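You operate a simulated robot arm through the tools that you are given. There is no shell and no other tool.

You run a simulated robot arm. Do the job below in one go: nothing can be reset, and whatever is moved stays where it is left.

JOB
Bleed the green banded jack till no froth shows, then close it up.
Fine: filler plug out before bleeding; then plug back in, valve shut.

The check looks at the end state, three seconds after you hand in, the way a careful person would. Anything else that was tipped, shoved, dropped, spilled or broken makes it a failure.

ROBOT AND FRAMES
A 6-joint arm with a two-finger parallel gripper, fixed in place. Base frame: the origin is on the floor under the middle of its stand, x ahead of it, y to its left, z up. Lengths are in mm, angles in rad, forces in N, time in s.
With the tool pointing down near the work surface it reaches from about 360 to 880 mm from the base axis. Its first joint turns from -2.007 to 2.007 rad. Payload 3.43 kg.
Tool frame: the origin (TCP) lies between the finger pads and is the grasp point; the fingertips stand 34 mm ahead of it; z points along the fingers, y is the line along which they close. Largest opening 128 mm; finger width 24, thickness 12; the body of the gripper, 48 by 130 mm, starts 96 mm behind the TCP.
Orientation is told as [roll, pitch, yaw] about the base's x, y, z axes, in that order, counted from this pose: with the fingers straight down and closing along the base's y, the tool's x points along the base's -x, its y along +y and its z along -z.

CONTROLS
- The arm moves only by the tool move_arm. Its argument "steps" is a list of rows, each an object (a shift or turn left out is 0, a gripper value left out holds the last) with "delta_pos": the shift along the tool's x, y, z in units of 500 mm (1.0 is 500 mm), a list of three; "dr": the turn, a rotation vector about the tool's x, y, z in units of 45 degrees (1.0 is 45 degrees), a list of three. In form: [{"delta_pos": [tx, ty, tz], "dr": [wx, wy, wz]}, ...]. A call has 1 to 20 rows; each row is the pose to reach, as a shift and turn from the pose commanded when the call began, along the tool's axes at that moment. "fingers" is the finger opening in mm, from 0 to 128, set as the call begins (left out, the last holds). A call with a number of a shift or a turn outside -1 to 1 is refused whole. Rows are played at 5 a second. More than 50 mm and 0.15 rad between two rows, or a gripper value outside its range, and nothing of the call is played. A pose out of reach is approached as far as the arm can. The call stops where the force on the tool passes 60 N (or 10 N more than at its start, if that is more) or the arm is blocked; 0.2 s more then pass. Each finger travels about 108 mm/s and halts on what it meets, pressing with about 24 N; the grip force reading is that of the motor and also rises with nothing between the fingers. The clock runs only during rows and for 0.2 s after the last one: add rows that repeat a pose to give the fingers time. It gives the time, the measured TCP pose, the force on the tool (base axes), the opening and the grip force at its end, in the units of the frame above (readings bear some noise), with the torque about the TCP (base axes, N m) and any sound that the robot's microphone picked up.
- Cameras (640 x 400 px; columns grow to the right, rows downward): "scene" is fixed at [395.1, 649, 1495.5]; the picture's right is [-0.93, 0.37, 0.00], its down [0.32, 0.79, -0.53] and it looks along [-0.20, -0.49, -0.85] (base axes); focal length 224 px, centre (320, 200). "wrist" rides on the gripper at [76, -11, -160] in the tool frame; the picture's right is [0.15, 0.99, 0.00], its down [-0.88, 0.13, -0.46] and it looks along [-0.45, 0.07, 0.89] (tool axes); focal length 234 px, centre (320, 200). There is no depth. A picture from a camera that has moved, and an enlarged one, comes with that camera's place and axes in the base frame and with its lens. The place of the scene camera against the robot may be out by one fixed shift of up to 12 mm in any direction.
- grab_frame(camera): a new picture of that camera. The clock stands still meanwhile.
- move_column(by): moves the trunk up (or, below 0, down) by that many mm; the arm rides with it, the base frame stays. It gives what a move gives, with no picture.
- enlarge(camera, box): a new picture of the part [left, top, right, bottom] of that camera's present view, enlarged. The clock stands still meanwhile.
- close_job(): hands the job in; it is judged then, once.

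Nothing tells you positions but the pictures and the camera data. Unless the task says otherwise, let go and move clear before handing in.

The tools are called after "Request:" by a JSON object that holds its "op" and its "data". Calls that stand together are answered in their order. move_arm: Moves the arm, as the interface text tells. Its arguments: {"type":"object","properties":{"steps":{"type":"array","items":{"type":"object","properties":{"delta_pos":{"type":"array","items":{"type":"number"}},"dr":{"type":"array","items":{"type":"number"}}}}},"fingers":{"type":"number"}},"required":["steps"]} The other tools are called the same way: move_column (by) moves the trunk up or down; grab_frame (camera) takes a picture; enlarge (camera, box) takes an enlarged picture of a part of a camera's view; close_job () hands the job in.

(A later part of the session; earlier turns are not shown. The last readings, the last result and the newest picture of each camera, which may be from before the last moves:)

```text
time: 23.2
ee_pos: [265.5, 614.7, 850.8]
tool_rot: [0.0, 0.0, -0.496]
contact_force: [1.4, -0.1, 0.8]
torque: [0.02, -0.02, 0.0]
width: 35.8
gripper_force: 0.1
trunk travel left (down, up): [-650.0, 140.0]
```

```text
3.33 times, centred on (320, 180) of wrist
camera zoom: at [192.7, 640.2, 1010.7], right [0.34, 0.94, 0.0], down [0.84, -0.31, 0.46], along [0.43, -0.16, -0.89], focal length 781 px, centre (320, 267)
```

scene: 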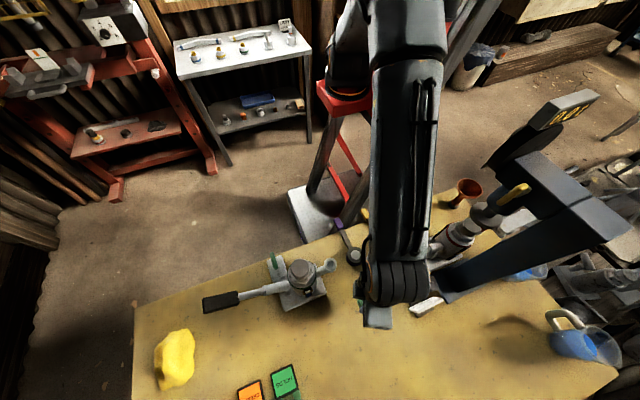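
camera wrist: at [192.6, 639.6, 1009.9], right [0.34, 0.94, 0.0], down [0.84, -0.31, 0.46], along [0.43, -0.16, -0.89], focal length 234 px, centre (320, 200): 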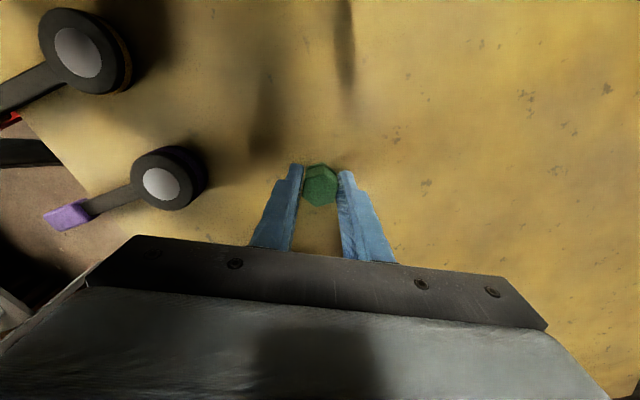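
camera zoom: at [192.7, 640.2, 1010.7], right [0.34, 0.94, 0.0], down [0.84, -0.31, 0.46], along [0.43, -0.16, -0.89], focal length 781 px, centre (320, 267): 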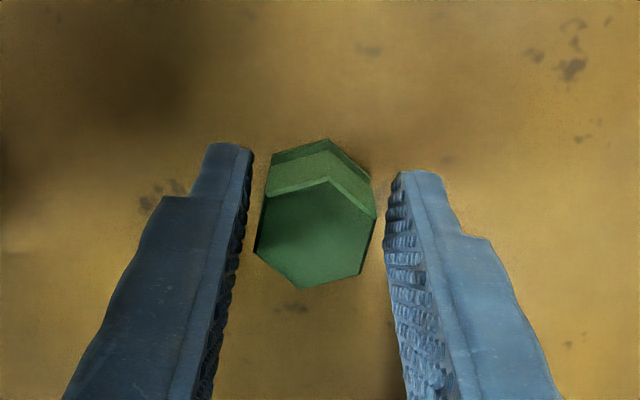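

The plug stands upright on its own. I'll open wide and rise straight up.

Request:
{"op": "move_arm", "data": {"steps": [{}, {}, {}], "fingers": 70}}

Request:
{"op": "move_arm", "data": {"steps": [{"delta_pos": [0, 0, -0.03]}, {"delta_pos": [0, 0, -0.08]}, {"delta_pos": [0, 0, -0.16]}, {"delta_pos": [0, 0, -0.24]}, {"delta_pos": [0, 0, -0.32]}, {"delta_pos": [0, 0, -0.4]}], "fingers": 70}}

Request:
{"op": "grab_frame", "data": {"camera": "wrist"}}

Request:
{"op": "enlarge", "data": {"camera": "wrist", "box": [280, 120, 360, 200]}}

```text
time: 24.0
ee_pos: [265.3, 614.8, 851.5]
tool_rot: [0.0, 0.0, -0.496]
contact_force: [0.0, 0.5, 0.4]
torque: [0.02, -0.03, -0.01]
width: 69.9
gripper_force: 0.0
trunk travel left (down, up): [-650.0, 140.0]
```

```text
time: 25.4
ee_pos: [263.7, 611.9, 1050.1]
tool_rot: [0.0, 0.0, -0.498]
contact_force: [0.1, -0.4, -0.7]
torque: [-0.03, 0.0, 0.0]
width: 70.1
gripper_force: 0.0
trunk travel left (down, up): [-650.0, 140.0]
```

```text
taken
camera wrist: at [192.5, 638.0, 1209.8], right [0.34, 0.94, 0.0], down [0.84, -0.31, 0.46], along [0.43, -0.16, -0.89], focal length 234 px, centre (320, 200)
```

wrist: 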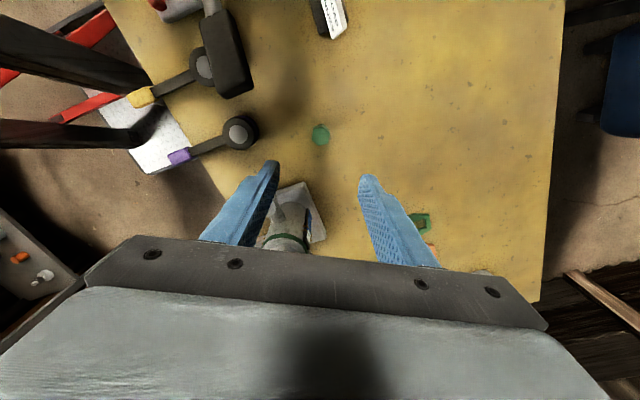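

```text
5.00 times, centred on (320, 160) of wrist
camera zoom: at [192.5, 638.0, 1209.8], right [0.34, 0.94, 0.0], down [0.84, -0.31, 0.46], along [0.43, -0.16, -0.89], focal length 1171 px, centre (320, 400)
```

zoom: 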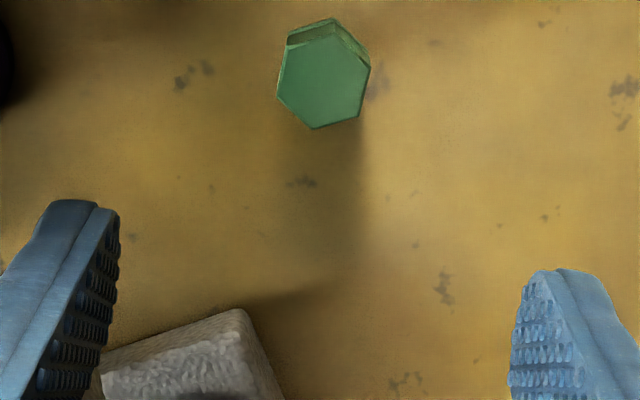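

The plug is standing safely at (265, 615). Next I'll look at the pump handle and valve from above.

Request:
{"op": "move_arm", "data": {"steps": [{"delta_pos": [0, 0, -0.08]}, {"delta_pos": [0, 0, -0.16]}, {"delta_pos": [-0.087, 0.004, -0.16], "dr": [0, 0, -0.105]}, {"delta_pos": [-0.174, 0.007, -0.16], "dr": [0, 0, -0.21]}, {"delta_pos": [-0.261, 0.011, -0.16], "dr": [0, 0, -0.316]}, {"delta_pos": [-0.349, 0.015, -0.16], "dr": [0, 0, -0.422]}, {"delta_pos": [-0.436, 0.018, -0.16], "dr": [0, 0, -0.528]}, {"delta_pos": [-0.523, 0.022, -0.16], "dr": [0, 0, -0.633]}], "fingers": 70}}

Request:
{"op": "grab_frame", "data": {"camera": "wrist"}}

Request:
{"op": "grab_frame", "data": {"camera": "scene"}}

```text
time: 27.2
ee_pos: [498.4, 501.2, 1131.5]
tool_rot: [0.001, 0.0, 0.002]
contact_force: [-0.2, 0.4, 0.0]
torque: [-0.09, -0.05, 0.02]
width: 70.1
gripper_force: 0.1
trunk travel left (down, up): [-650.0, 140.0]
```

```text
taken
camera wrist: at [423.1, 488.8, 1290.2], right [-0.15, 0.99, 0.0], down [0.88, 0.13, 0.46], along [0.45, 0.07, -0.89], focal length 234 px, centre (320, 200)
```

wrist: 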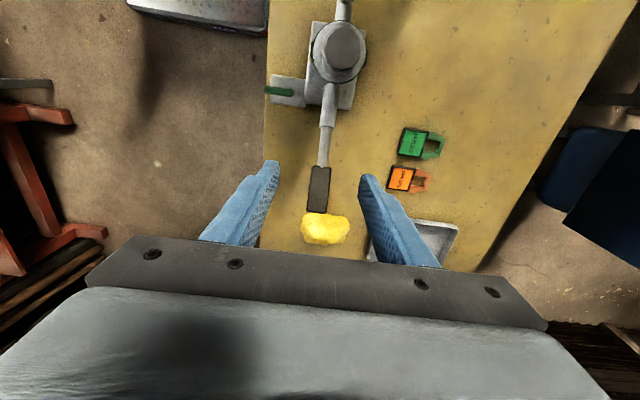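

```text
taken
```

scene: 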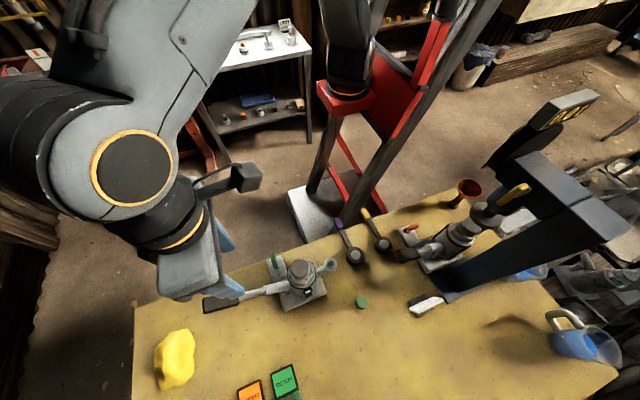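

Request:
{"op": "enlarge", "data": {"camera": "wrist", "box": [260, 60, 400, 220]}}

Request:
{"op": "enlarge", "data": {"camera": "wrist", "box": [255, 65, 345, 125]}}

Request:
{"op": "enlarge", "data": {"camera": "scene", "box": [195, 240, 345, 320]}}

```text
2.50 times, centred on (330, 140) of wrist
camera zoom: at [423.1, 488.8, 1290.2], right [-0.15, 0.99, 0.0], down [0.88, 0.13, 0.46], along [0.45, 0.07, -0.89], focal length 585 px, centre (295, 350)
```

zoom: 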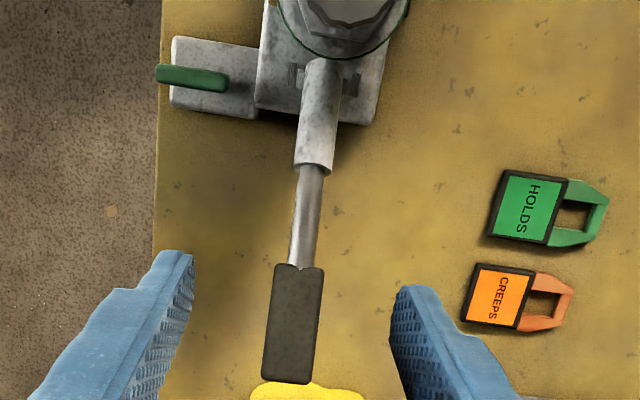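

```text
6.67 times, centred on (300, 95) of wrist
camera zoom: at [423.1, 488.8, 1290.2], right [-0.15, 0.99, 0.0], down [0.88, 0.13, 0.46], along [0.45, 0.07, -0.89], focal length 1561 px, centre (453, 900)
```

zoom: 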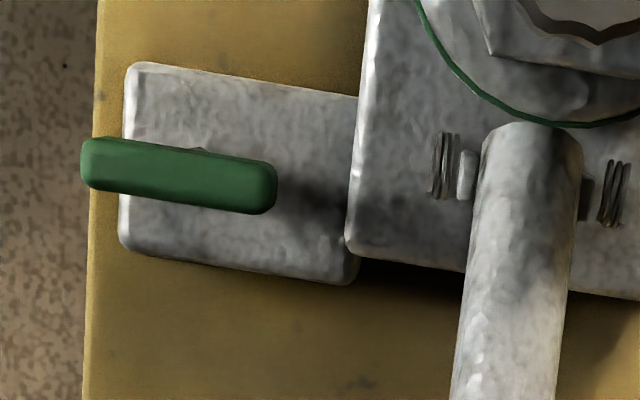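

```text
4.27 times, centred on (270, 280) of scene
camera zoom: at [395.1, 649.0, 1495.5], right [-0.93, 0.37, 0.0], down [0.32, 0.79, -0.53], along [-0.2, -0.49, -0.85], focal length 956 px, centre (533, -141)
```

zoom: 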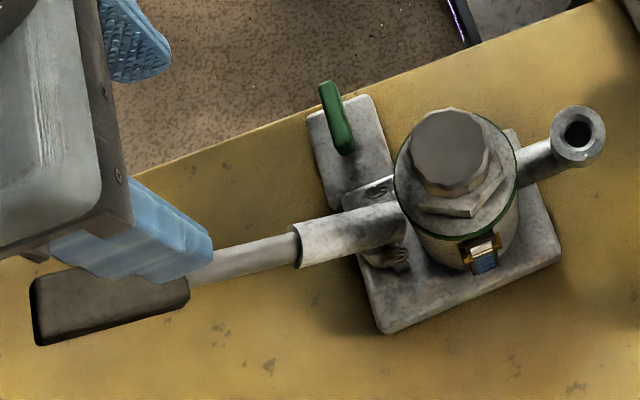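

The handle slopes upward and has torsion springs at its pivot, so it should return by itself. I'll take a side view from the robot side to get its height and slope.

Request:
{"op": "move_arm", "data": {"steps": [{"delta_pos": [0, -0.06, 0], "dr": [0, 0, -0.167]}, {"delta_pos": [0, -0.12, 0], "dr": [0, 0, -0.333]}, {"delta_pos": [0, -0.18, 0], "dr": [0, 0, -0.5]}, {"delta_pos": [0, -0.24, 0], "dr": [0, 0, -0.667]}, {"delta_pos": [-0.014, -0.29, 0], "dr": [0, 0, -0.833]}, {"delta_pos": [-0.028, -0.29, 0], "dr": [0, 0, -1.0]}], "fingers": 128}}

Request:
{"op": "move_arm", "data": {"steps": [{"dr": [0, 0, -0.167]}, {"dr": [0, 0, -0.333]}, {"dr": [0, 0, -0.5]}, {"dr": [0, 0, -0.667]}, {"dr": [0, 0, -0.833]}, {"dr": [0, 0, -1.0]}]}}

Request:
{"op": "move_arm", "data": {"steps": [{"delta_pos": [0, 0, 0.04], "dr": [0, -0.13, 0]}, {"delta_pos": [0, 0, 0.08], "dr": [0, -0.26, 0]}, {"delta_pos": [0, 0, 0.12], "dr": [0, -0.39, 0]}, {"delta_pos": [0, 0, 0.16], "dr": [0, -0.52, 0]}, {"delta_pos": [0, 0, 0.2], "dr": [0, -0.65, 0]}, {"delta_pos": [0, 0, 0.246], "dr": [0, -0.778, 0]}]}}

Request:
{"op": "grab_frame", "data": {"camera": "wrist"}}

```text
time: 28.6
ee_pos: [512.7, 355.1, 1130.1]
tool_rot: [-0.001, 0.001, 0.787]
contact_force: [0.3, 0.0, 0.6]
torque: [0.0, 0.0, 0.03]
width: 128.1
gripper_force: 0.0
trunk travel left (down, up): [-650.0, 140.0]
```

```text
time: 30.0
ee_pos: [513.3, 353.9, 1130.7]
tool_rot: [0.0, 0.002, 1.572]
contact_force: [0.1, 0.0, -0.8]
torque: [0.01, 0.0, 0.02]
width: 128.2
gripper_force: 0.1
trunk travel left (down, up): [-650.0, 140.0]
```

```text
time: 31.4
ee_pos: [512.6, 355.1, 1007.4]
tool_rot: [-0.001, -0.614, 1.57]
contact_force: [-0.2, -0.3, 0.4]
torque: [-0.01, 0.0, -0.02]
width: 127.9
gripper_force: 0.1
trunk travel left (down, up): [-650.0, 140.0]
```

```text
taken
camera wrist: at [523.3, 200.2, 1095.2], right [-0.99, -0.12, -0.09], down [-0.13, 0.46, 0.88], along [-0.06, 0.88, -0.47], focal length 234 px, centre (320, 200)
```

wrist: 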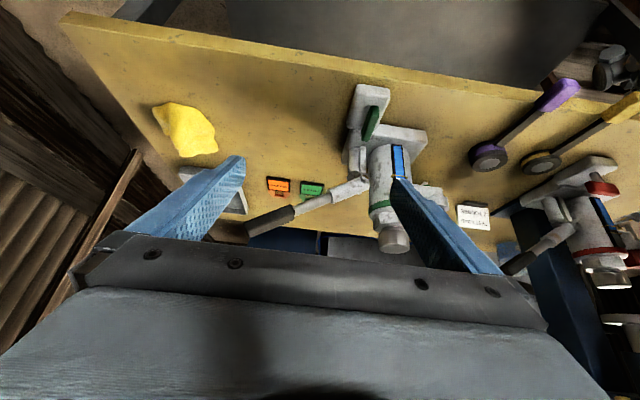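

Request:
{"op": "enlarge", "data": {"camera": "wrist", "box": [230, 130, 410, 260]}}

Request:
{"op": "enlarge", "data": {"camera": "wrist", "box": [330, 75, 440, 175]}}

Request:
{"op": "enlarge", "data": {"camera": "wrist", "box": [490, 130, 640, 300]}}

```text
3.08 times, centred on (320, 195) of wrist
camera zoom: at [523.3, 200.2, 1095.2], right [-0.99, -0.12, -0.09], down [-0.13, 0.46, 0.88], along [-0.06, 0.88, -0.47], focal length 720 px, centre (320, 215)
```

zoom: 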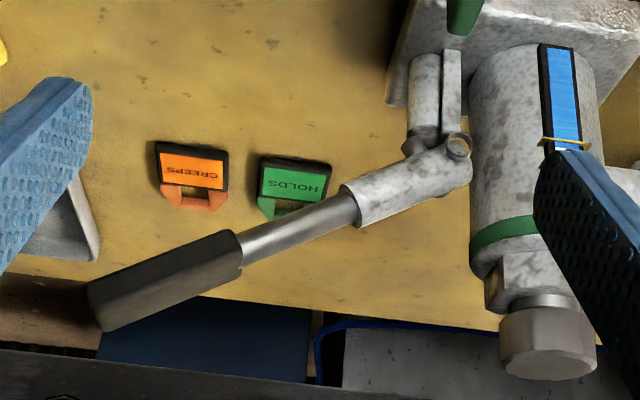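

```text
4.00 times, centred on (385, 125) of wrist
camera zoom: at [523.3, 200.2, 1095.2], right [-0.99, -0.12, -0.09], down [-0.13, 0.46, 0.88], along [-0.06, 0.88, -0.47], focal length 937 px, centre (60, 500)
```

zoom: 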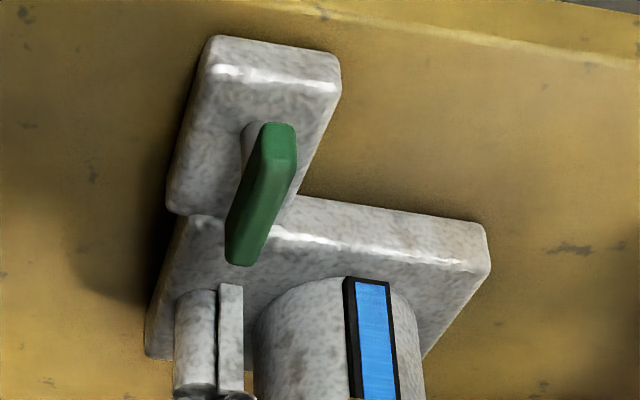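

```text
2.35 times, centred on (565, 215) of wrist
camera zoom: at [523.3, 200.2, 1095.2], right [-0.99, -0.12, -0.09], down [-0.13, 0.46, 0.88], along [-0.06, 0.88, -0.47], focal length 551 px, centre (-256, 165)
```

zoom: 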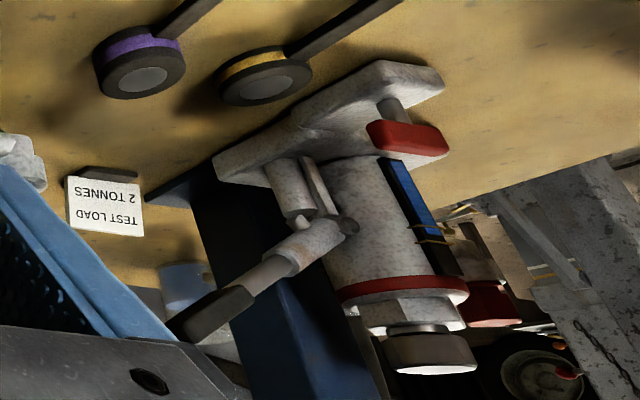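

The handle runs at about 32° from a pivot near (437, 510, 888), with the grip centred at (567, 510, 971). I'll close the fingers, come over the grip and push it down once as a test, watching the force, ram and sight glass.

Request:
{"op": "move_arm", "data": {"steps": [{"delta_pos": [-0.014, 0, -0.02], "dr": [0, 0.13, 0]}, {"delta_pos": [-0.028, 0, -0.04], "dr": [0, 0.26, 0]}, {"delta_pos": [-0.042, 0, -0.06], "dr": [0, 0.39, 0]}, {"delta_pos": [-0.056, 0, -0.08], "dr": [0, 0.52, 0]}, {"delta_pos": [-0.065, 0, -0.092], "dr": [0, 0.65, 0]}, {"delta_pos": [-0.071, 0, -0.102], "dr": [0, 0.778, 0]}], "fingers": 0}}

Request:
{"op": "move_arm", "data": {"steps": [{"delta_pos": [-0.078, -0.028, 0]}, {"delta_pos": [-0.155, -0.056, 0]}, {"delta_pos": [-0.233, -0.084, 0]}, {"delta_pos": [-0.31, -0.112, 0]}, {"delta_pos": [-0.31, -0.112, 0]}], "fingers": 0}}

Request:
{"op": "grab_frame", "data": {"camera": "wrist"}}

Request:
{"op": "grab_frame", "data": {"camera": "scene"}}

```text
time: 32.8
ee_pos: [513.6, 354.3, 1069.3]
tool_rot: [0.001, 0.001, 1.571]
contact_force: [0.4, -0.9, -0.6]
torque: [0.02, -0.01, 0.01]
width: 0.0
gripper_force: 23.7
trunk travel left (down, up): [-650.0, 140.0]
```

```text
time: 34.0
ee_pos: [568.0, 511.3, 1069.3]
tool_rot: [0.0, 0.001, 1.57]
contact_force: [0.1, -0.1, 0.5]
torque: [0.03, -0.03, -0.01]
width: 0.0
gripper_force: 24.0
trunk travel left (down, up): [-650.0, 140.0]
```

```text
taken
camera wrist: at [579.2, 433.6, 1229.5], right [-0.99, -0.15, 0.0], down [-0.13, 0.88, 0.46], along [-0.07, 0.45, -0.89], focal length 234 px, centre (320, 200)
```

wrist: 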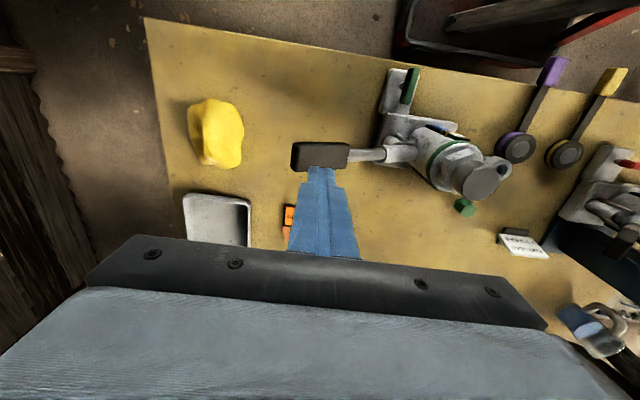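

```text
taken
```

scene: 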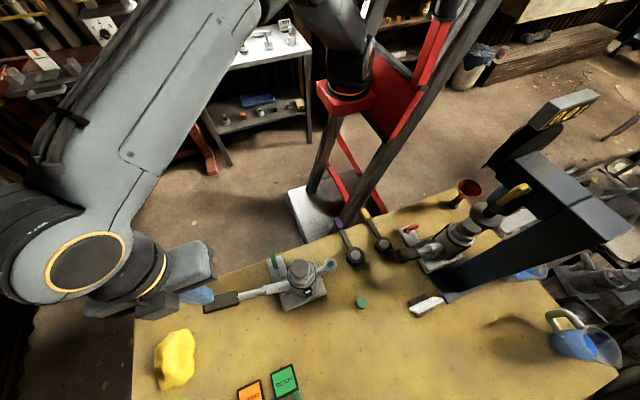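

Request:
{"op": "move_arm", "data": {"steps": [{"delta_pos": [0, 0, 0.05]}, {"delta_pos": [0, 0, 0.09]}, {"delta_pos": [0, 0, 0.11]}, {"delta_pos": [0, 0, 0.12]}], "fingers": 0}}

Request:
{"op": "move_arm", "data": {"steps": [{"delta_pos": [0, 0, 0.01]}, {"delta_pos": [0, 0, 0.02]}], "fingers": 0}}

Request:
{"op": "grab_frame", "data": {"camera": "scene"}}

Request:
{"op": "enlarge", "data": {"camera": "scene", "box": [195, 240, 345, 320]}}

```text
time: 35.0
ee_pos: [569.1, 509.0, 1010.6]
tool_rot: [0.001, 0.0, 1.571]
contact_force: [0.6, 0.5, 1.3]
torque: [0.01, -0.04, 0.03]
width: 0.0
gripper_force: 24.3
trunk travel left (down, up): [-650.0, 140.0]
```

```text
time: 35.6
ee_pos: [569.1, 510.7, 1000.9]
tool_rot: [-0.001, 0.001, 1.57]
contact_force: [0.8, -0.1, 1.5]
torque: [0.0, -0.02, 0.0]
width: 0.0
gripper_force: 24.0
trunk travel left (down, up): [-650.0, 140.0]
```

```text
taken
```

scene: 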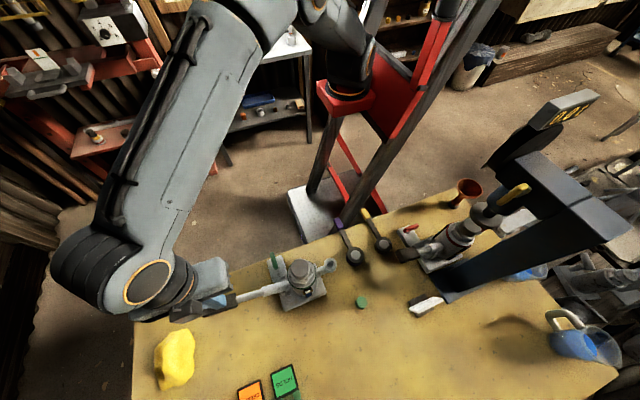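

```text
4.27 times, centred on (270, 280) of scene
camera zoom: at [395.1, 649.0, 1495.5], right [-0.93, 0.37, 0.0], down [0.32, 0.79, -0.53], along [-0.2, -0.49, -0.85], focal length 956 px, centre (533, -141)
```

zoom: 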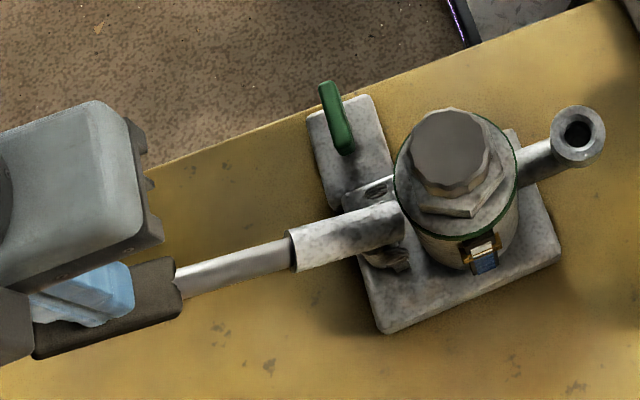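

The handle yields easily at about 1.5 N. I'll keep pushing down in small moves to find the end of the stroke.

Request:
{"op": "move_arm", "data": {"steps": [{"delta_pos": [0, 0, 0.015]}, {"delta_pos": [0, 0, 0.03]}, {"delta_pos": [0, 0, 0.045]}], "fingers": 0}}

Request:
{"op": "move_arm", "data": {"steps": [{"delta_pos": [0, 0, 0.015]}, {"delta_pos": [0, 0, 0.03]}, {"delta_pos": [0, 0, 0.045]}], "fingers": 0}}

Request:
{"op": "enlarge", "data": {"camera": "scene", "box": [195, 240, 345, 320]}}

Request:
{"op": "grab_frame", "data": {"camera": "wrist"}}

```text
time: 36.4
ee_pos: [568.3, 509.8, 977.5]
tool_rot: [0.001, 0.0, 1.568]
contact_force: [0.8, -1.6, 2.2]
torque: [-0.02, -0.02, 0.0]
width: 0.0
gripper_force: 23.7
trunk travel left (down, up): [-650.0, 140.0]
```

```text
time: 37.2
ee_pos: [569.1, 510.5, 953.0]
tool_rot: [0.001, -0.001, 1.571]
contact_force: [1.0, 0.5, 1.9]
torque: [-0.02, -0.09, 0.03]
width: 0.1
gripper_force: 24.3
trunk travel left (down, up): [-650.0, 140.0]
```

```text
4.27 times, centred on (270, 280) of scene
camera zoom: at [395.1, 649.0, 1495.5], right [-0.93, 0.37, 0.0], down [0.32, 0.79, -0.53], along [-0.2, -0.49, -0.85], focal length 956 px, centre (533, -141)
```

zoom: 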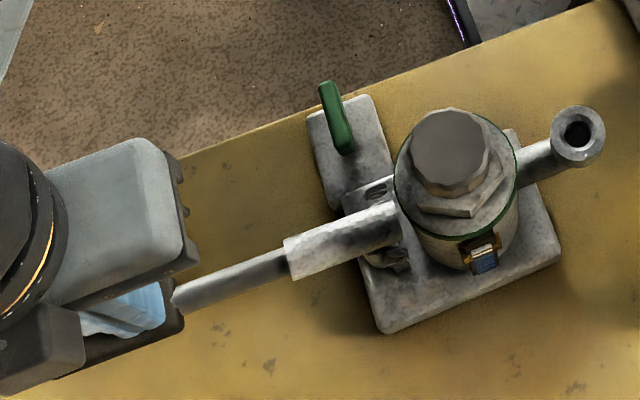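

```text
taken
camera wrist: at [580.6, 433.3, 1113.0], right [-0.99, -0.15, 0.0], down [-0.13, 0.88, 0.46], along [-0.07, 0.45, -0.89], focal length 234 px, centre (320, 200)
```

wrist: 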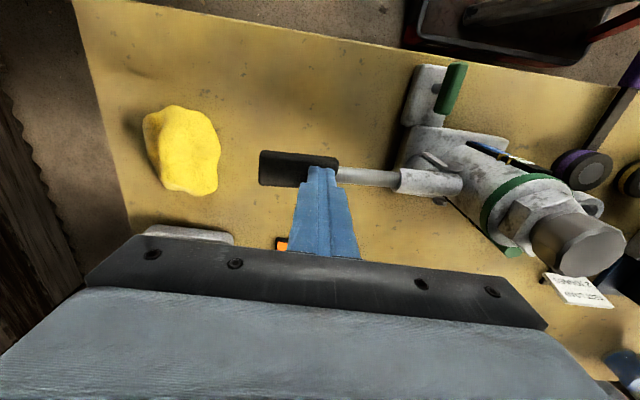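

Request:
{"op": "move_arm", "data": {"steps": [{"delta_pos": [0, -0.01, 0.015]}, {"delta_pos": [0, -0.02, 0.03]}, {"delta_pos": [0, -0.03, 0.04]}], "fingers": 0}}

Request:
{"op": "move_arm", "data": {"steps": [{"delta_pos": [0, 0, 0.01]}, {"delta_pos": [0, 0, 0.02]}, {"delta_pos": [0, 0, 0.03]}], "fingers": 0}}

Request:
{"op": "enlarge", "data": {"camera": "scene", "box": [195, 240, 345, 320]}}

Request:
{"op": "grab_frame", "data": {"camera": "wrist"}}

```text
time: 38.0
ee_pos: [583.9, 508.3, 933.8]
tool_rot: [0.001, 0.0, 1.571]
contact_force: [-1.3, 1.3, 1.7]
torque: [0.02, 0.06, -0.02]
width: 0.0
gripper_force: 24.0
trunk travel left (down, up): [-650.0, 140.0]
```

```text
time: 38.8
ee_pos: [589.9, 508.9, 925.2]
tool_rot: [-0.012, -0.009, 1.568]
contact_force: [35.2, -0.4, 47.4]
torque: [-0.36, -0.78, 0.16]
width: 0.0
gripper_force: 23.8
trunk travel left (down, up): [-650.0, 140.0]
```

```text
4.27 times, centred on (270, 280) of scene
camera zoom: at [395.1, 649.0, 1495.5], right [-0.93, 0.37, 0.0], down [0.32, 0.79, -0.53], along [-0.2, -0.49, -0.85], focal length 956 px, centre (533, -141)
```

zoom: 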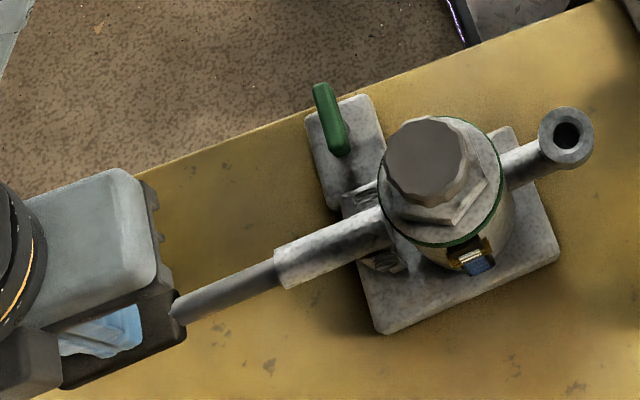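

```text
taken
camera wrist: at [599.6, 430.7, 1084.8], right [-0.99, -0.14, -0.01], down [-0.13, 0.88, 0.46], along [-0.05, 0.46, -0.89], focal length 234 px, centre (320, 200)
```

wrist: 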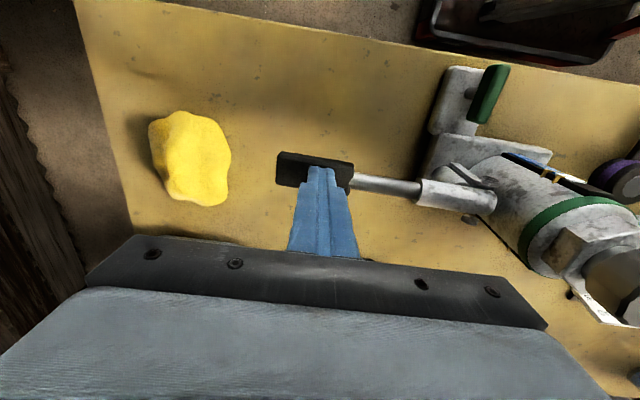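

The handle reached its bottom stop and the jack began to lean, so I'm backing off straight away and gently.

Request:
{"op": "move_arm", "data": {"steps": [{"delta_pos": [0, 0, -0.006]}, {"delta_pos": [0, 0, -0.012]}, {"delta_pos": [0, 0, -0.018]}, {"delta_pos": [0, 0, -0.024]}, {"delta_pos": [0, 0, -0.03]}, {"delta_pos": [0, 0, -0.03]}], "fingers": 0}}

Request:
{"op": "enlarge", "data": {"camera": "scene", "box": [195, 240, 345, 320]}}

```text
time: 40.2
ee_pos: [584.7, 509.7, 933.4]
tool_rot: [0.001, 0.001, 1.57]
contact_force: [11.3, -6.9, 15.8]
torque: [-0.17, -0.37, -0.05]
width: 0.0
gripper_force: 24.7
trunk travel left (down, up): [-650.0, 140.0]
```

```text
4.27 times, centred on (270, 280) of scene
camera zoom: at [395.1, 649.0, 1495.5], right [-0.93, 0.37, 0.0], down [0.32, 0.79, -0.53], along [-0.2, -0.49, -0.85], focal length 956 px, centre (533, -141)
```

zoom: 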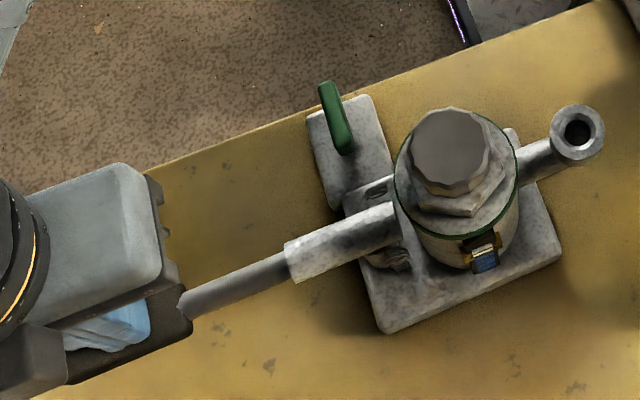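

Request:
{"op": "move_arm", "data": {"steps": [{"delta_pos": [0, 0, -0.006]}, {"delta_pos": [0, 0, -0.012]}, {"delta_pos": [0, 0, -0.02]}, {"delta_pos": [0, 0, -0.03]}, {"delta_pos": [0, 0, -0.03]}], "fingers": 0}}

Request:
{"op": "enlarge", "data": {"camera": "scene", "box": [195, 240, 345, 320]}}

Request:
{"op": "enlarge", "data": {"camera": "scene", "box": [285, 275, 325, 300]}}

Request:
{"op": "grab_frame", "data": {"camera": "wrist"}}

```text
time: 41.4
ee_pos: [584.6, 509.8, 949.3]
tool_rot: [-0.001, 0.001, 1.57]
contact_force: [-0.8, 0.3, 0.5]
torque: [-0.01, 0.06, 0.0]
width: 0.1
gripper_force: 23.5
trunk travel left (down, up): [-650.0, 140.0]
```

```text
4.27 times, centred on (270, 280) of scene
camera zoom: at [395.1, 649.0, 1495.5], right [-0.93, 0.37, 0.0], down [0.32, 0.79, -0.53], along [-0.2, -0.49, -0.85], focal length 956 px, centre (533, -141)
```

zoom: 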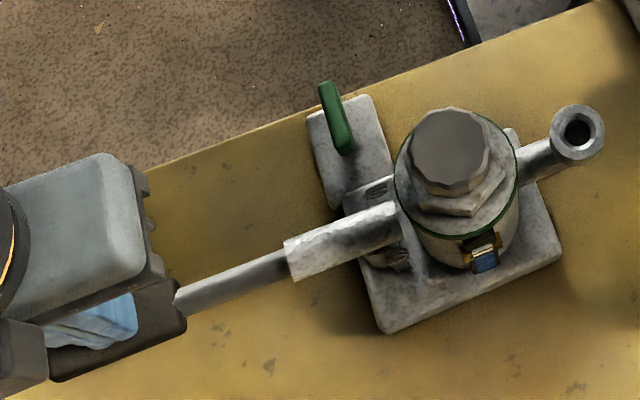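

```text
16.00 times, centred on (305, 288) of scene
camera zoom: at [395.1, 649.0, 1495.5], right [-0.93, 0.37, 0.0], down [0.32, 0.79, -0.53], along [-0.2, -0.49, -0.85], focal length 3587 px, centre (560, -1200)
```

zoom: 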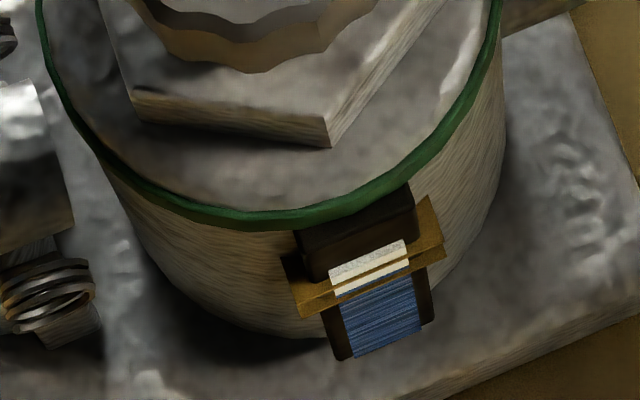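

```text
taken
camera wrist: at [596.5, 432.2, 1108.7], right [-0.99, -0.15, 0.0], down [-0.13, 0.88, 0.46], along [-0.07, 0.45, -0.89], focal length 234 px, centre (320, 200)
```

wrist: 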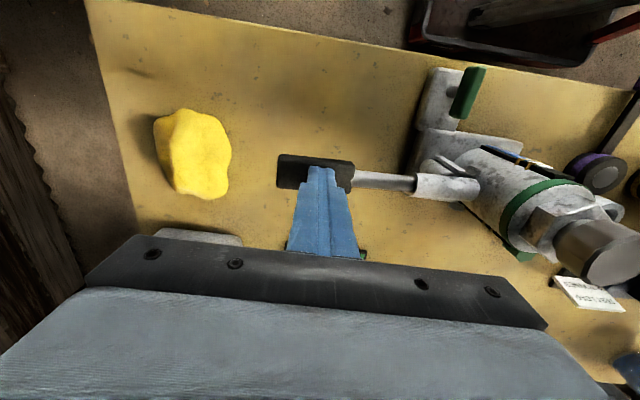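

The jack has settled back flat where it was. That stroke thinned the froth and the ram didn't rise, so the valve is open. I'll raise the fingers to see if the handle springs back.

Request:
{"op": "move_arm", "data": {"steps": [{"delta_pos": [0, 0.01, -0.05]}, {"delta_pos": [0, 0.02, -0.1]}, {"delta_pos": [0, 0.03, -0.15]}, {"delta_pos": [0, 0.03, -0.2]}], "fingers": 0}}

Request:
{"op": "enlarge", "data": {"camera": "scene", "box": [195, 240, 345, 320]}}

Request:
{"op": "grab_frame", "data": {"camera": "wrist"}}

```text
time: 42.4
ee_pos: [568.3, 509.8, 1050.5]
tool_rot: [-0.002, 0.003, 1.57]
contact_force: [-0.9, 0.4, -0.2]
torque: [0.01, 0.05, 0.0]
width: 0.0
gripper_force: 24.5
trunk travel left (down, up): [-650.0, 140.0]
```

```text
4.27 times, centred on (270, 280) of scene
camera zoom: at [395.1, 649.0, 1495.5], right [-0.93, 0.37, 0.0], down [0.32, 0.79, -0.53], along [-0.2, -0.49, -0.85], focal length 956 px, centre (533, -141)
```

zoom: 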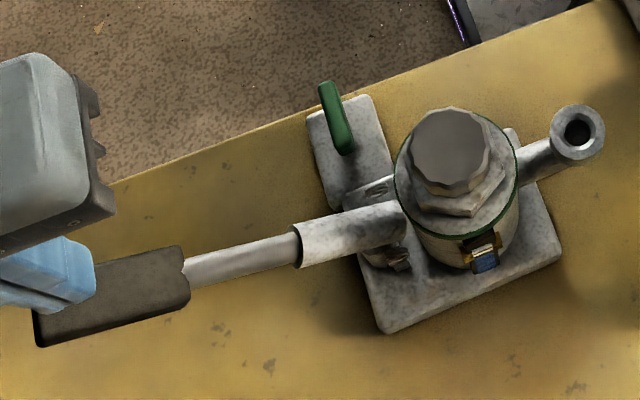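

```text
taken
camera wrist: at [580.5, 433.0, 1209.4], right [-0.99, -0.15, 0.0], down [-0.13, 0.88, 0.45], along [-0.07, 0.45, -0.89], focal length 234 px, centre (320, 200)
```

wrist: 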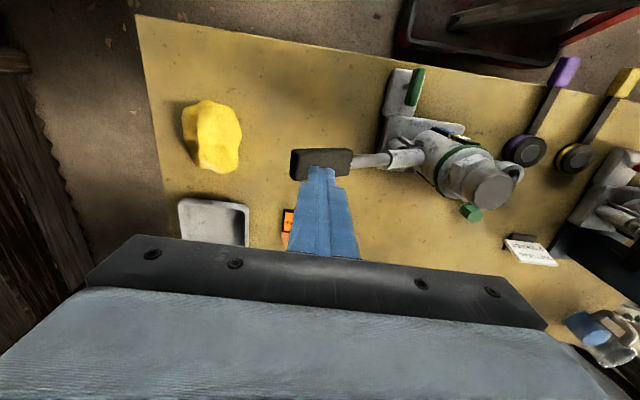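

The handle springs back on its own and needs only about 2 N. I'll do gentle strokes that stop just short of the bottom stop, two at a time, and check the glass between them.

Request:
{"op": "move_arm", "data": {"steps": [{"delta_pos": [0, 0, 0.06]}, {"delta_pos": [0, -0.01, 0.11]}, {"delta_pos": [0, -0.02, 0.16]}, {"delta_pos": [0, -0.03, 0.2]}, {"delta_pos": [0, -0.03, 0.216]}, {"delta_pos": [0, -0.03, 0.17]}, {"delta_pos": [0, -0.02, 0.11]}, {"delta_pos": [0, -0.01, 0.06]}, {"delta_pos": [0, 0, 0.03]}, {"delta_pos": [0, 0, 0.03]}, {"delta_pos": [0, 0, 0.06]}, {"delta_pos": [0, -0.01, 0.11]}, {"delta_pos": [0, -0.02, 0.16]}, {"delta_pos": [0, -0.03, 0.2]}, {"delta_pos": [0, -0.03, 0.216]}, {"delta_pos": [0, -0.03, 0.17]}, {"delta_pos": [0, -0.02, 0.11]}, {"delta_pos": [0, -0.01, 0.06]}, {"delta_pos": [0, 0, 0.03]}, {"delta_pos": [0, 0, 0]}], "fingers": 0}}

Request:
{"op": "enlarge", "data": {"camera": "scene", "box": [195, 240, 345, 320]}}

Request:
{"op": "enlarge", "data": {"camera": "scene", "box": [285, 275, 325, 300]}}

```text
time: 46.6
ee_pos: [568.8, 510.0, 1049.0]
tool_rot: [-0.001, 0.0, 1.57]
contact_force: [0.6, -0.2, -0.6]
torque: [0.0, 0.03, -0.01]
width: 0.1
gripper_force: 24.1
trunk travel left (down, up): [-650.0, 140.0]
```

```text
4.27 times, centred on (270, 280) of scene
camera zoom: at [395.1, 649.0, 1495.5], right [-0.93, 0.37, 0.0], down [0.32, 0.79, -0.53], along [-0.2, -0.49, -0.85], focal length 956 px, centre (533, -141)
```

zoom: 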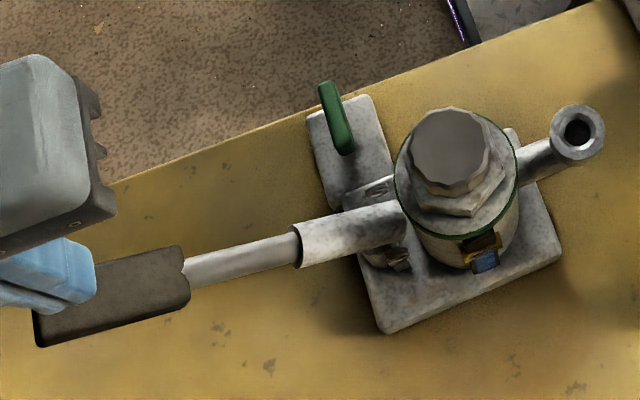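

```text
16.00 times, centred on (305, 288) of scene
camera zoom: at [395.1, 649.0, 1495.5], right [-0.93, 0.37, 0.0], down [0.32, 0.79, -0.53], along [-0.2, -0.49, -0.85], focal length 3587 px, centre (560, -1200)
```

zoom: 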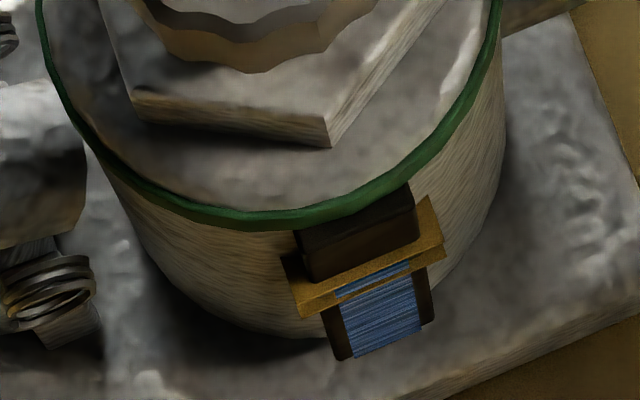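

No white is left in the near-side glass and the blue level sits between the brackets. I'll check the glass on the other side with the wrist camera before going further.

Request:
{"op": "move_arm", "data": {"steps": [{"delta_pos": [0.06, 0.063, -0.02]}, {"delta_pos": [0.12, 0.126, -0.04]}, {"delta_pos": [0.18, 0.189, -0.04]}, {"delta_pos": [0.24, 0.252, -0.04]}, {"delta_pos": [0.3, 0.315, -0.04]}, {"delta_pos": [0.36, 0.378, -0.04]}], "fingers": 0}}

Request:
{"op": "move_arm", "data": {"steps": [{"delta_pos": [0, 0, 0.02], "dr": [0, -0.13, 0]}, {"delta_pos": [0, 0, 0.04], "dr": [0, -0.26, 0]}, {"delta_pos": [0, 0, 0.06], "dr": [0, -0.39, 0]}, {"delta_pos": [0, 0, 0.08], "dr": [0, -0.52, 0]}, {"delta_pos": [0, 0, 0.1], "dr": [0, -0.65, 0]}, {"delta_pos": [0, 0, 0.12], "dr": [0, -0.778, 0]}], "fingers": 128}}

Request:
{"op": "grab_frame", "data": {"camera": "wrist"}}

Request:
{"op": "enlarge", "data": {"camera": "wrist", "box": [270, 120, 370, 240]}}

```text
time: 48.0
ee_pos: [380.6, 328.9, 1067.4]
tool_rot: [0.0, 0.0, 1.57]
contact_force: [-0.6, 0.4, -0.9]
torque: [-0.05, 0.05, 0.0]
width: 0.2
gripper_force: 24.5
trunk travel left (down, up): [-650.0, 140.0]
```

```text
time: 49.4
ee_pos: [380.8, 329.2, 1010.8]
tool_rot: [-0.002, -0.611, 1.57]
contact_force: [0.0, 1.8, 0.1]
torque: [0.0, 0.02, -0.02]
width: 128.0
gripper_force: 0.0
trunk travel left (down, up): [-650.0, 140.0]
```

```text
taken
camera wrist: at [391.3, 174.6, 1096.5], right [-0.99, -0.12, -0.08], down [-0.13, 0.46, 0.88], along [-0.06, 0.88, -0.47], focal length 234 px, centre (320, 200)
```

wrist: 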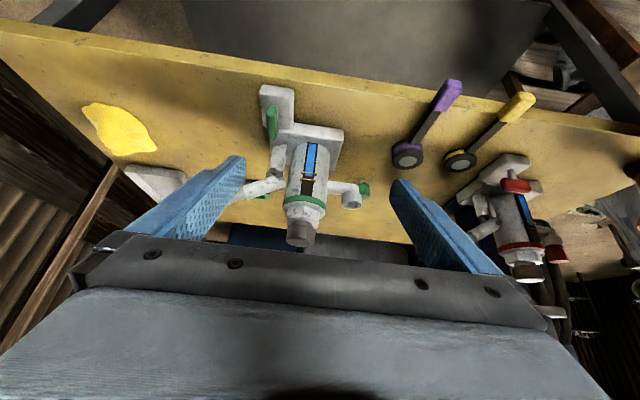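

```text
3.33 times, centred on (320, 180) of wrist
camera zoom: at [391.3, 174.6, 1096.5], right [-0.99, -0.12, -0.08], down [-0.13, 0.46, 0.88], along [-0.06, 0.88, -0.47], focal length 781 px, centre (320, 267)
```

zoom: 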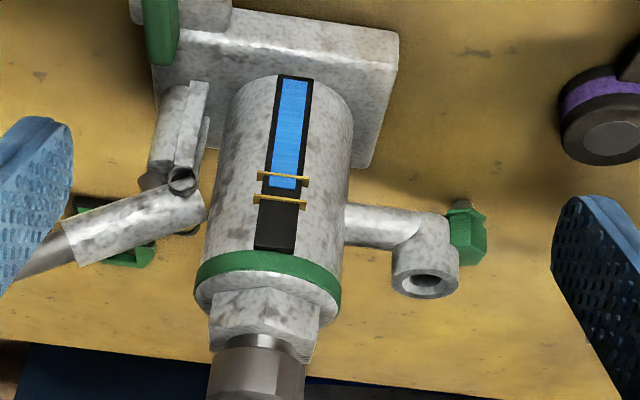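

Request:
{"op": "enlarge", "data": {"camera": "wrist", "box": [292, 138, 332, 198]}}

Request:
{"op": "enlarge", "data": {"camera": "wrist", "box": [340, 175, 380, 215]}}

Request:
{"op": "enlarge", "data": {"camera": "wrist", "box": [250, 75, 350, 175]}}

Request:
{"op": "grab_frame", "data": {"camera": "scene"}}

```text
6.67 times, centred on (312, 168) of wrist
camera zoom: at [391.3, 174.6, 1096.5], right [-0.99, -0.12, -0.08], down [-0.13, 0.46, 0.88], along [-0.06, 0.88, -0.47], focal length 1561 px, centre (373, 413)
```

zoom: 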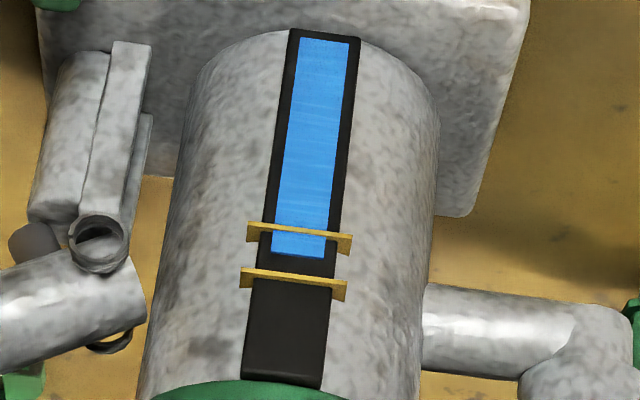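

```text
10.00 times, centred on (360, 195) of wrist
camera zoom: at [391.3, 174.6, 1096.5], right [-0.99, -0.12, -0.08], down [-0.13, 0.46, 0.88], along [-0.06, 0.88, -0.47], focal length 2342 px, centre (-80, 250)
```

zoom: 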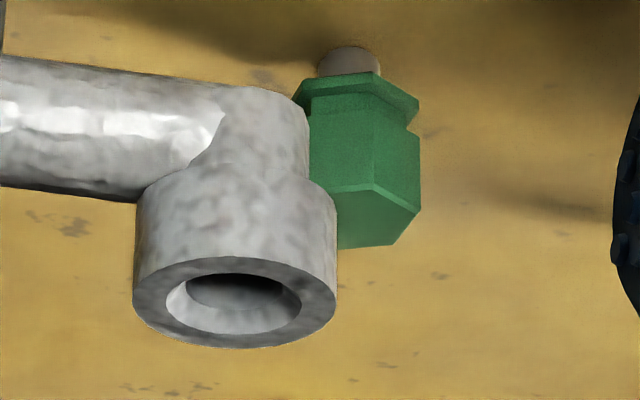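

```text
4.00 times, centred on (300, 125) of wrist
camera zoom: at [391.3, 174.6, 1096.5], right [-0.99, -0.12, -0.08], down [-0.13, 0.46, 0.88], along [-0.06, 0.88, -0.47], focal length 937 px, centre (400, 500)
```

zoom: 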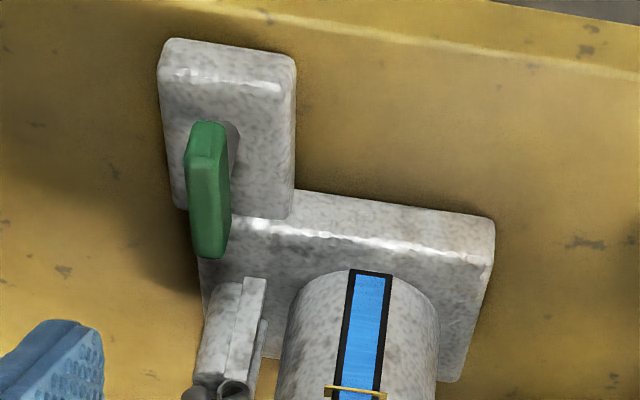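

```text
taken
```

scene: 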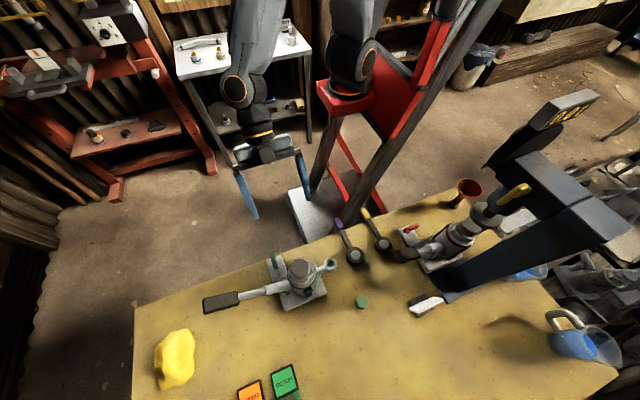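

Both glasses now show only blue up to between the brackets, with no froth. Next I'll go back for the plug: straighten up, rise, and turn to the same grasp angle as before.

Request:
{"op": "move_arm", "data": {"steps": [{"delta_pos": [-0.021, 0, -0.03], "dr": [0, 0.13, 0]}, {"delta_pos": [-0.042, 0, -0.06], "dr": [0, 0.26, 0]}, {"delta_pos": [-0.063, 0, -0.09], "dr": [0, 0.39, 0]}, {"delta_pos": [-0.084, 0, -0.12], "dr": [0, 0.52, 0]}, {"delta_pos": [-0.105, 0, -0.15], "dr": [0, 0.65, 0]}, {"delta_pos": [-0.126, 0, -0.18], "dr": [0, 0.778, 0]}], "fingers": 70}}

Request:
{"op": "move_arm", "data": {"steps": [{"delta_pos": [-0.048, 0.019, 0], "dr": [0, 0, 0.167]}, {"delta_pos": [-0.095, 0.039, 0], "dr": [0, 0, 0.333]}, {"delta_pos": [-0.143, 0.058, 0], "dr": [0, 0, 0.5]}, {"delta_pos": [-0.19, 0.077, 0], "dr": [0, 0, 0.667]}, {"delta_pos": [-0.238, 0.097, 0], "dr": [0, 0, 0.833]}, {"delta_pos": [-0.285, 0.116, 0], "dr": [0, 0, 1.0]}], "fingers": 70}}

Request:
{"op": "move_arm", "data": {"steps": [{"delta_pos": [-0.02, 0.047, 0], "dr": [0, 0, 0.167]}, {"delta_pos": [-0.04, 0.095, 0], "dr": [0, 0, 0.333]}, {"delta_pos": [-0.06, 0.142, 0], "dr": [0, 0, 0.5]}, {"delta_pos": [-0.08, 0.189, 0], "dr": [0, 0, 0.667]}, {"delta_pos": [-0.1, 0.237, 0], "dr": [0, 0, 0.833]}, {"delta_pos": [-0.12, 0.284, 0], "dr": [0, 0, 1.0]}], "fingers": 70}}

Request:
{"op": "move_arm", "data": {"steps": [{"dr": [0, 0, 0.158]}, {"dr": [0, 0, 0.317]}, {"dr": [0, 0, 0.475]}, {"dr": [0, 0, 0.633]}, {"dr": [0, 0, 0.633]}], "fingers": 70}}

Request:
{"op": "grab_frame", "data": {"camera": "wrist"}}

Request:
{"op": "enlarge", "data": {"camera": "wrist", "box": [280, 100, 360, 180]}}

```text
time: 50.8
ee_pos: [380.4, 329.7, 1119.8]
tool_rot: [0.002, 0.0, 1.569]
contact_force: [0.3, -0.2, -0.6]
torque: [0.03, -0.04, 0.01]
width: 69.8
gripper_force: 0.1
trunk travel left (down, up): [-650.0, 140.0]
```

```text
time: 52.2
ee_pos: [322.9, 472.2, 1121.6]
tool_rot: [0.0, -0.001, 0.782]
contact_force: [-0.6, -0.3, 0.4]
torque: [0.02, -0.02, -0.01]
width: 70.1
gripper_force: 0.0
trunk travel left (down, up): [-650.0, 140.0]
```

```text
time: 53.6
ee_pos: [264.3, 613.9, 1121.1]
tool_rot: [0.0, -0.001, -0.005]
contact_force: [-0.6, -1.3, 0.0]
torque: [0.03, -0.02, 0.0]
width: 69.9
gripper_force: 0.0
trunk travel left (down, up): [-650.0, 140.0]
```

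```text
time: 54.8
ee_pos: [263.5, 615.4, 1119.3]
tool_rot: [0.0, 0.0, -0.499]
contact_force: [-0.1, 0.0, -0.7]
torque: [0.01, 0.0, 0.02]
width: 70.0
gripper_force: 0.1
trunk travel left (down, up): [-650.0, 140.0]
```

```text
taken
camera wrist: at [192.6, 640.3, 1279.2], right [0.34, 0.94, 0.0], down [0.84, -0.31, 0.46], along [0.43, -0.16, -0.89], focal length 234 px, centre (320, 200)
```

wrist: 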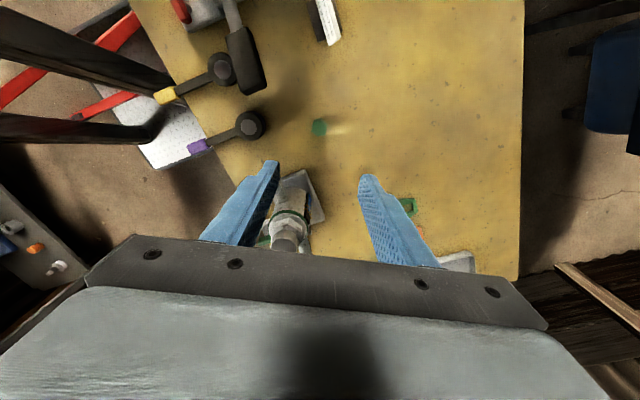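

```text
5.00 times, centred on (320, 140) of wrist
camera zoom: at [192.6, 640.3, 1279.2], right [0.34, 0.94, 0.0], down [0.84, -0.31, 0.46], along [0.43, -0.16, -0.89], focal length 1171 px, centre (320, 500)
```

zoom: 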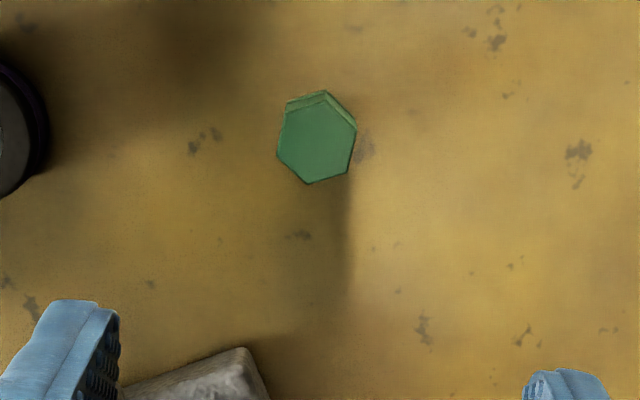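

Request:
{"op": "move_arm", "data": {"steps": [{"delta_pos": [0, 0, 0.08]}, {"delta_pos": [0, 0, 0.16]}, {"delta_pos": [0, 0, 0.24]}, {"delta_pos": [0, 0, 0.32]}, {"delta_pos": [0, 0, 0.39]}, {"delta_pos": [0, 0, 0.43]}, {"delta_pos": [0, 0, 0.43]}], "fingers": 70}}

Request:
{"op": "enlarge", "data": {"camera": "wrist", "box": [260, 120, 380, 240]}}

```text
time: 56.4
ee_pos: [265.5, 615.6, 905.4]
tool_rot: [0.0, 0.0, -0.498]
contact_force: [0.9, 1.0, 0.6]
torque: [0.04, 0.0, -0.02]
width: 70.0
gripper_force: 0.0
trunk travel left (down, up): [-650.0, 140.0]
```

```text
3.33 times, centred on (320, 180) of wrist
camera zoom: at [192.6, 640.6, 1064.6], right [0.34, 0.94, 0.0], down [0.84, -0.31, 0.46], along [0.43, -0.16, -0.89], focal length 781 px, centre (320, 267)
```

zoom: 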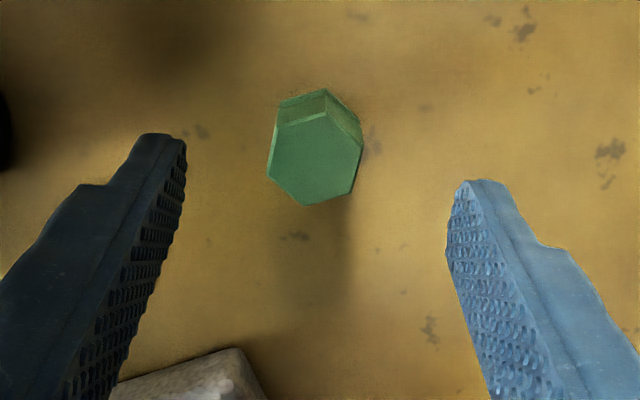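

Request:
{"op": "move_arm", "data": {"steps": [{"delta_pos": [0, -0.003, 0.03]}, {"delta_pos": [0, -0.003, 0.06]}, {"delta_pos": [0, -0.003, 0.085]}, {"delta_pos": [0, -0.003, 0.1]}, {"delta_pos": [0, -0.003, 0.1]}], "fingers": 70}}

Request:
{"op": "enlarge", "data": {"camera": "wrist", "box": [260, 120, 380, 240]}}

```text
time: 57.6
ee_pos: [263.8, 614.2, 854.3]
tool_rot: [0.001, 0.001, -0.498]
contact_force: [0.2, 0.2, -0.2]
torque: [0.01, 0.01, -0.02]
width: 69.9
gripper_force: 0.0
trunk travel left (down, up): [-650.0, 140.0]
```

```text
3.33 times, centred on (320, 180) of wrist
camera zoom: at [191.8, 639.0, 1014.3], right [0.34, 0.94, 0.0], down [0.84, -0.31, 0.46], along [0.43, -0.16, -0.89], focal length 781 px, centre (320, 267)
```

zoom: 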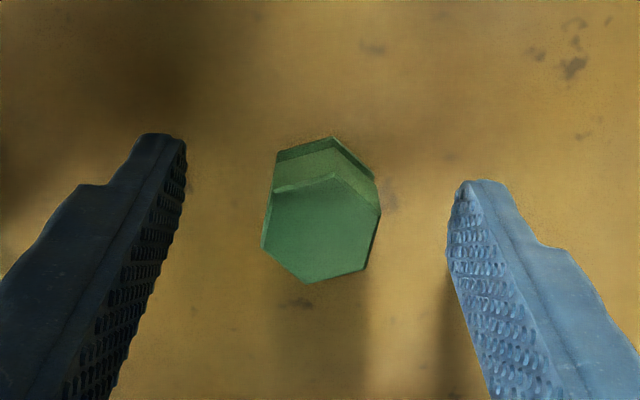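

The plug is centred between the fingers, just as when it was first held. Closing and lifting a little to check.

Request:
{"op": "move_arm", "data": {"steps": [{}, {}, {}, {}, {}], "fingers": 15}}

Request:
{"op": "move_arm", "data": {"steps": [{"delta_pos": [0, 0, -0.02]}, {"delta_pos": [0, 0, -0.05]}, {"delta_pos": [0, 0, -0.1]}, {"delta_pos": [0, 0, -0.1]}], "fingers": 15}}

Request:
{"op": "enlarge", "data": {"camera": "wrist", "box": [260, 120, 380, 240]}}

```text
time: 58.8
ee_pos: [264.2, 613.1, 854.0]
tool_rot: [0.0, 0.0, -0.497]
contact_force: [-0.4, -0.3, -1.0]
torque: [-0.04, 0.04, -0.03]
width: 29.4
gripper_force: 24.3
trunk travel left (down, up): [-650.0, 140.0]
```

```text
time: 59.8
ee_pos: [264.7, 614.3, 904.2]
tool_rot: [0.0, -0.001, -0.496]
contact_force: [0.6, -0.1, -1.0]
torque: [-0.03, 0.02, -0.01]
width: 29.1
gripper_force: 24.0
trunk travel left (down, up): [-650.0, 140.0]
```

```text
3.33 times, centred on (320, 180) of wrist
camera zoom: at [191.8, 638.8, 1064.5], right [0.34, 0.94, 0.0], down [0.84, -0.31, 0.46], along [0.43, -0.16, -0.89], focal length 781 px, centre (320, 267)
```

zoom: 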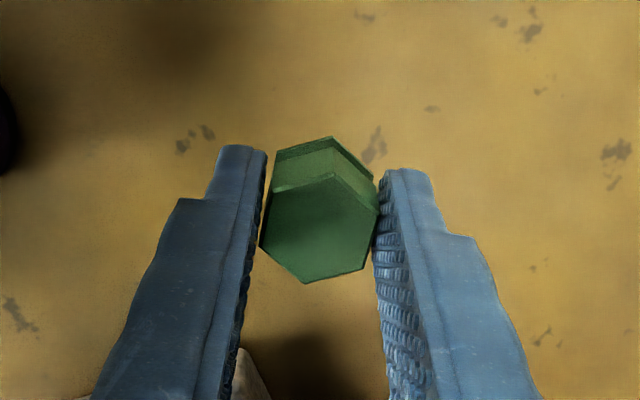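

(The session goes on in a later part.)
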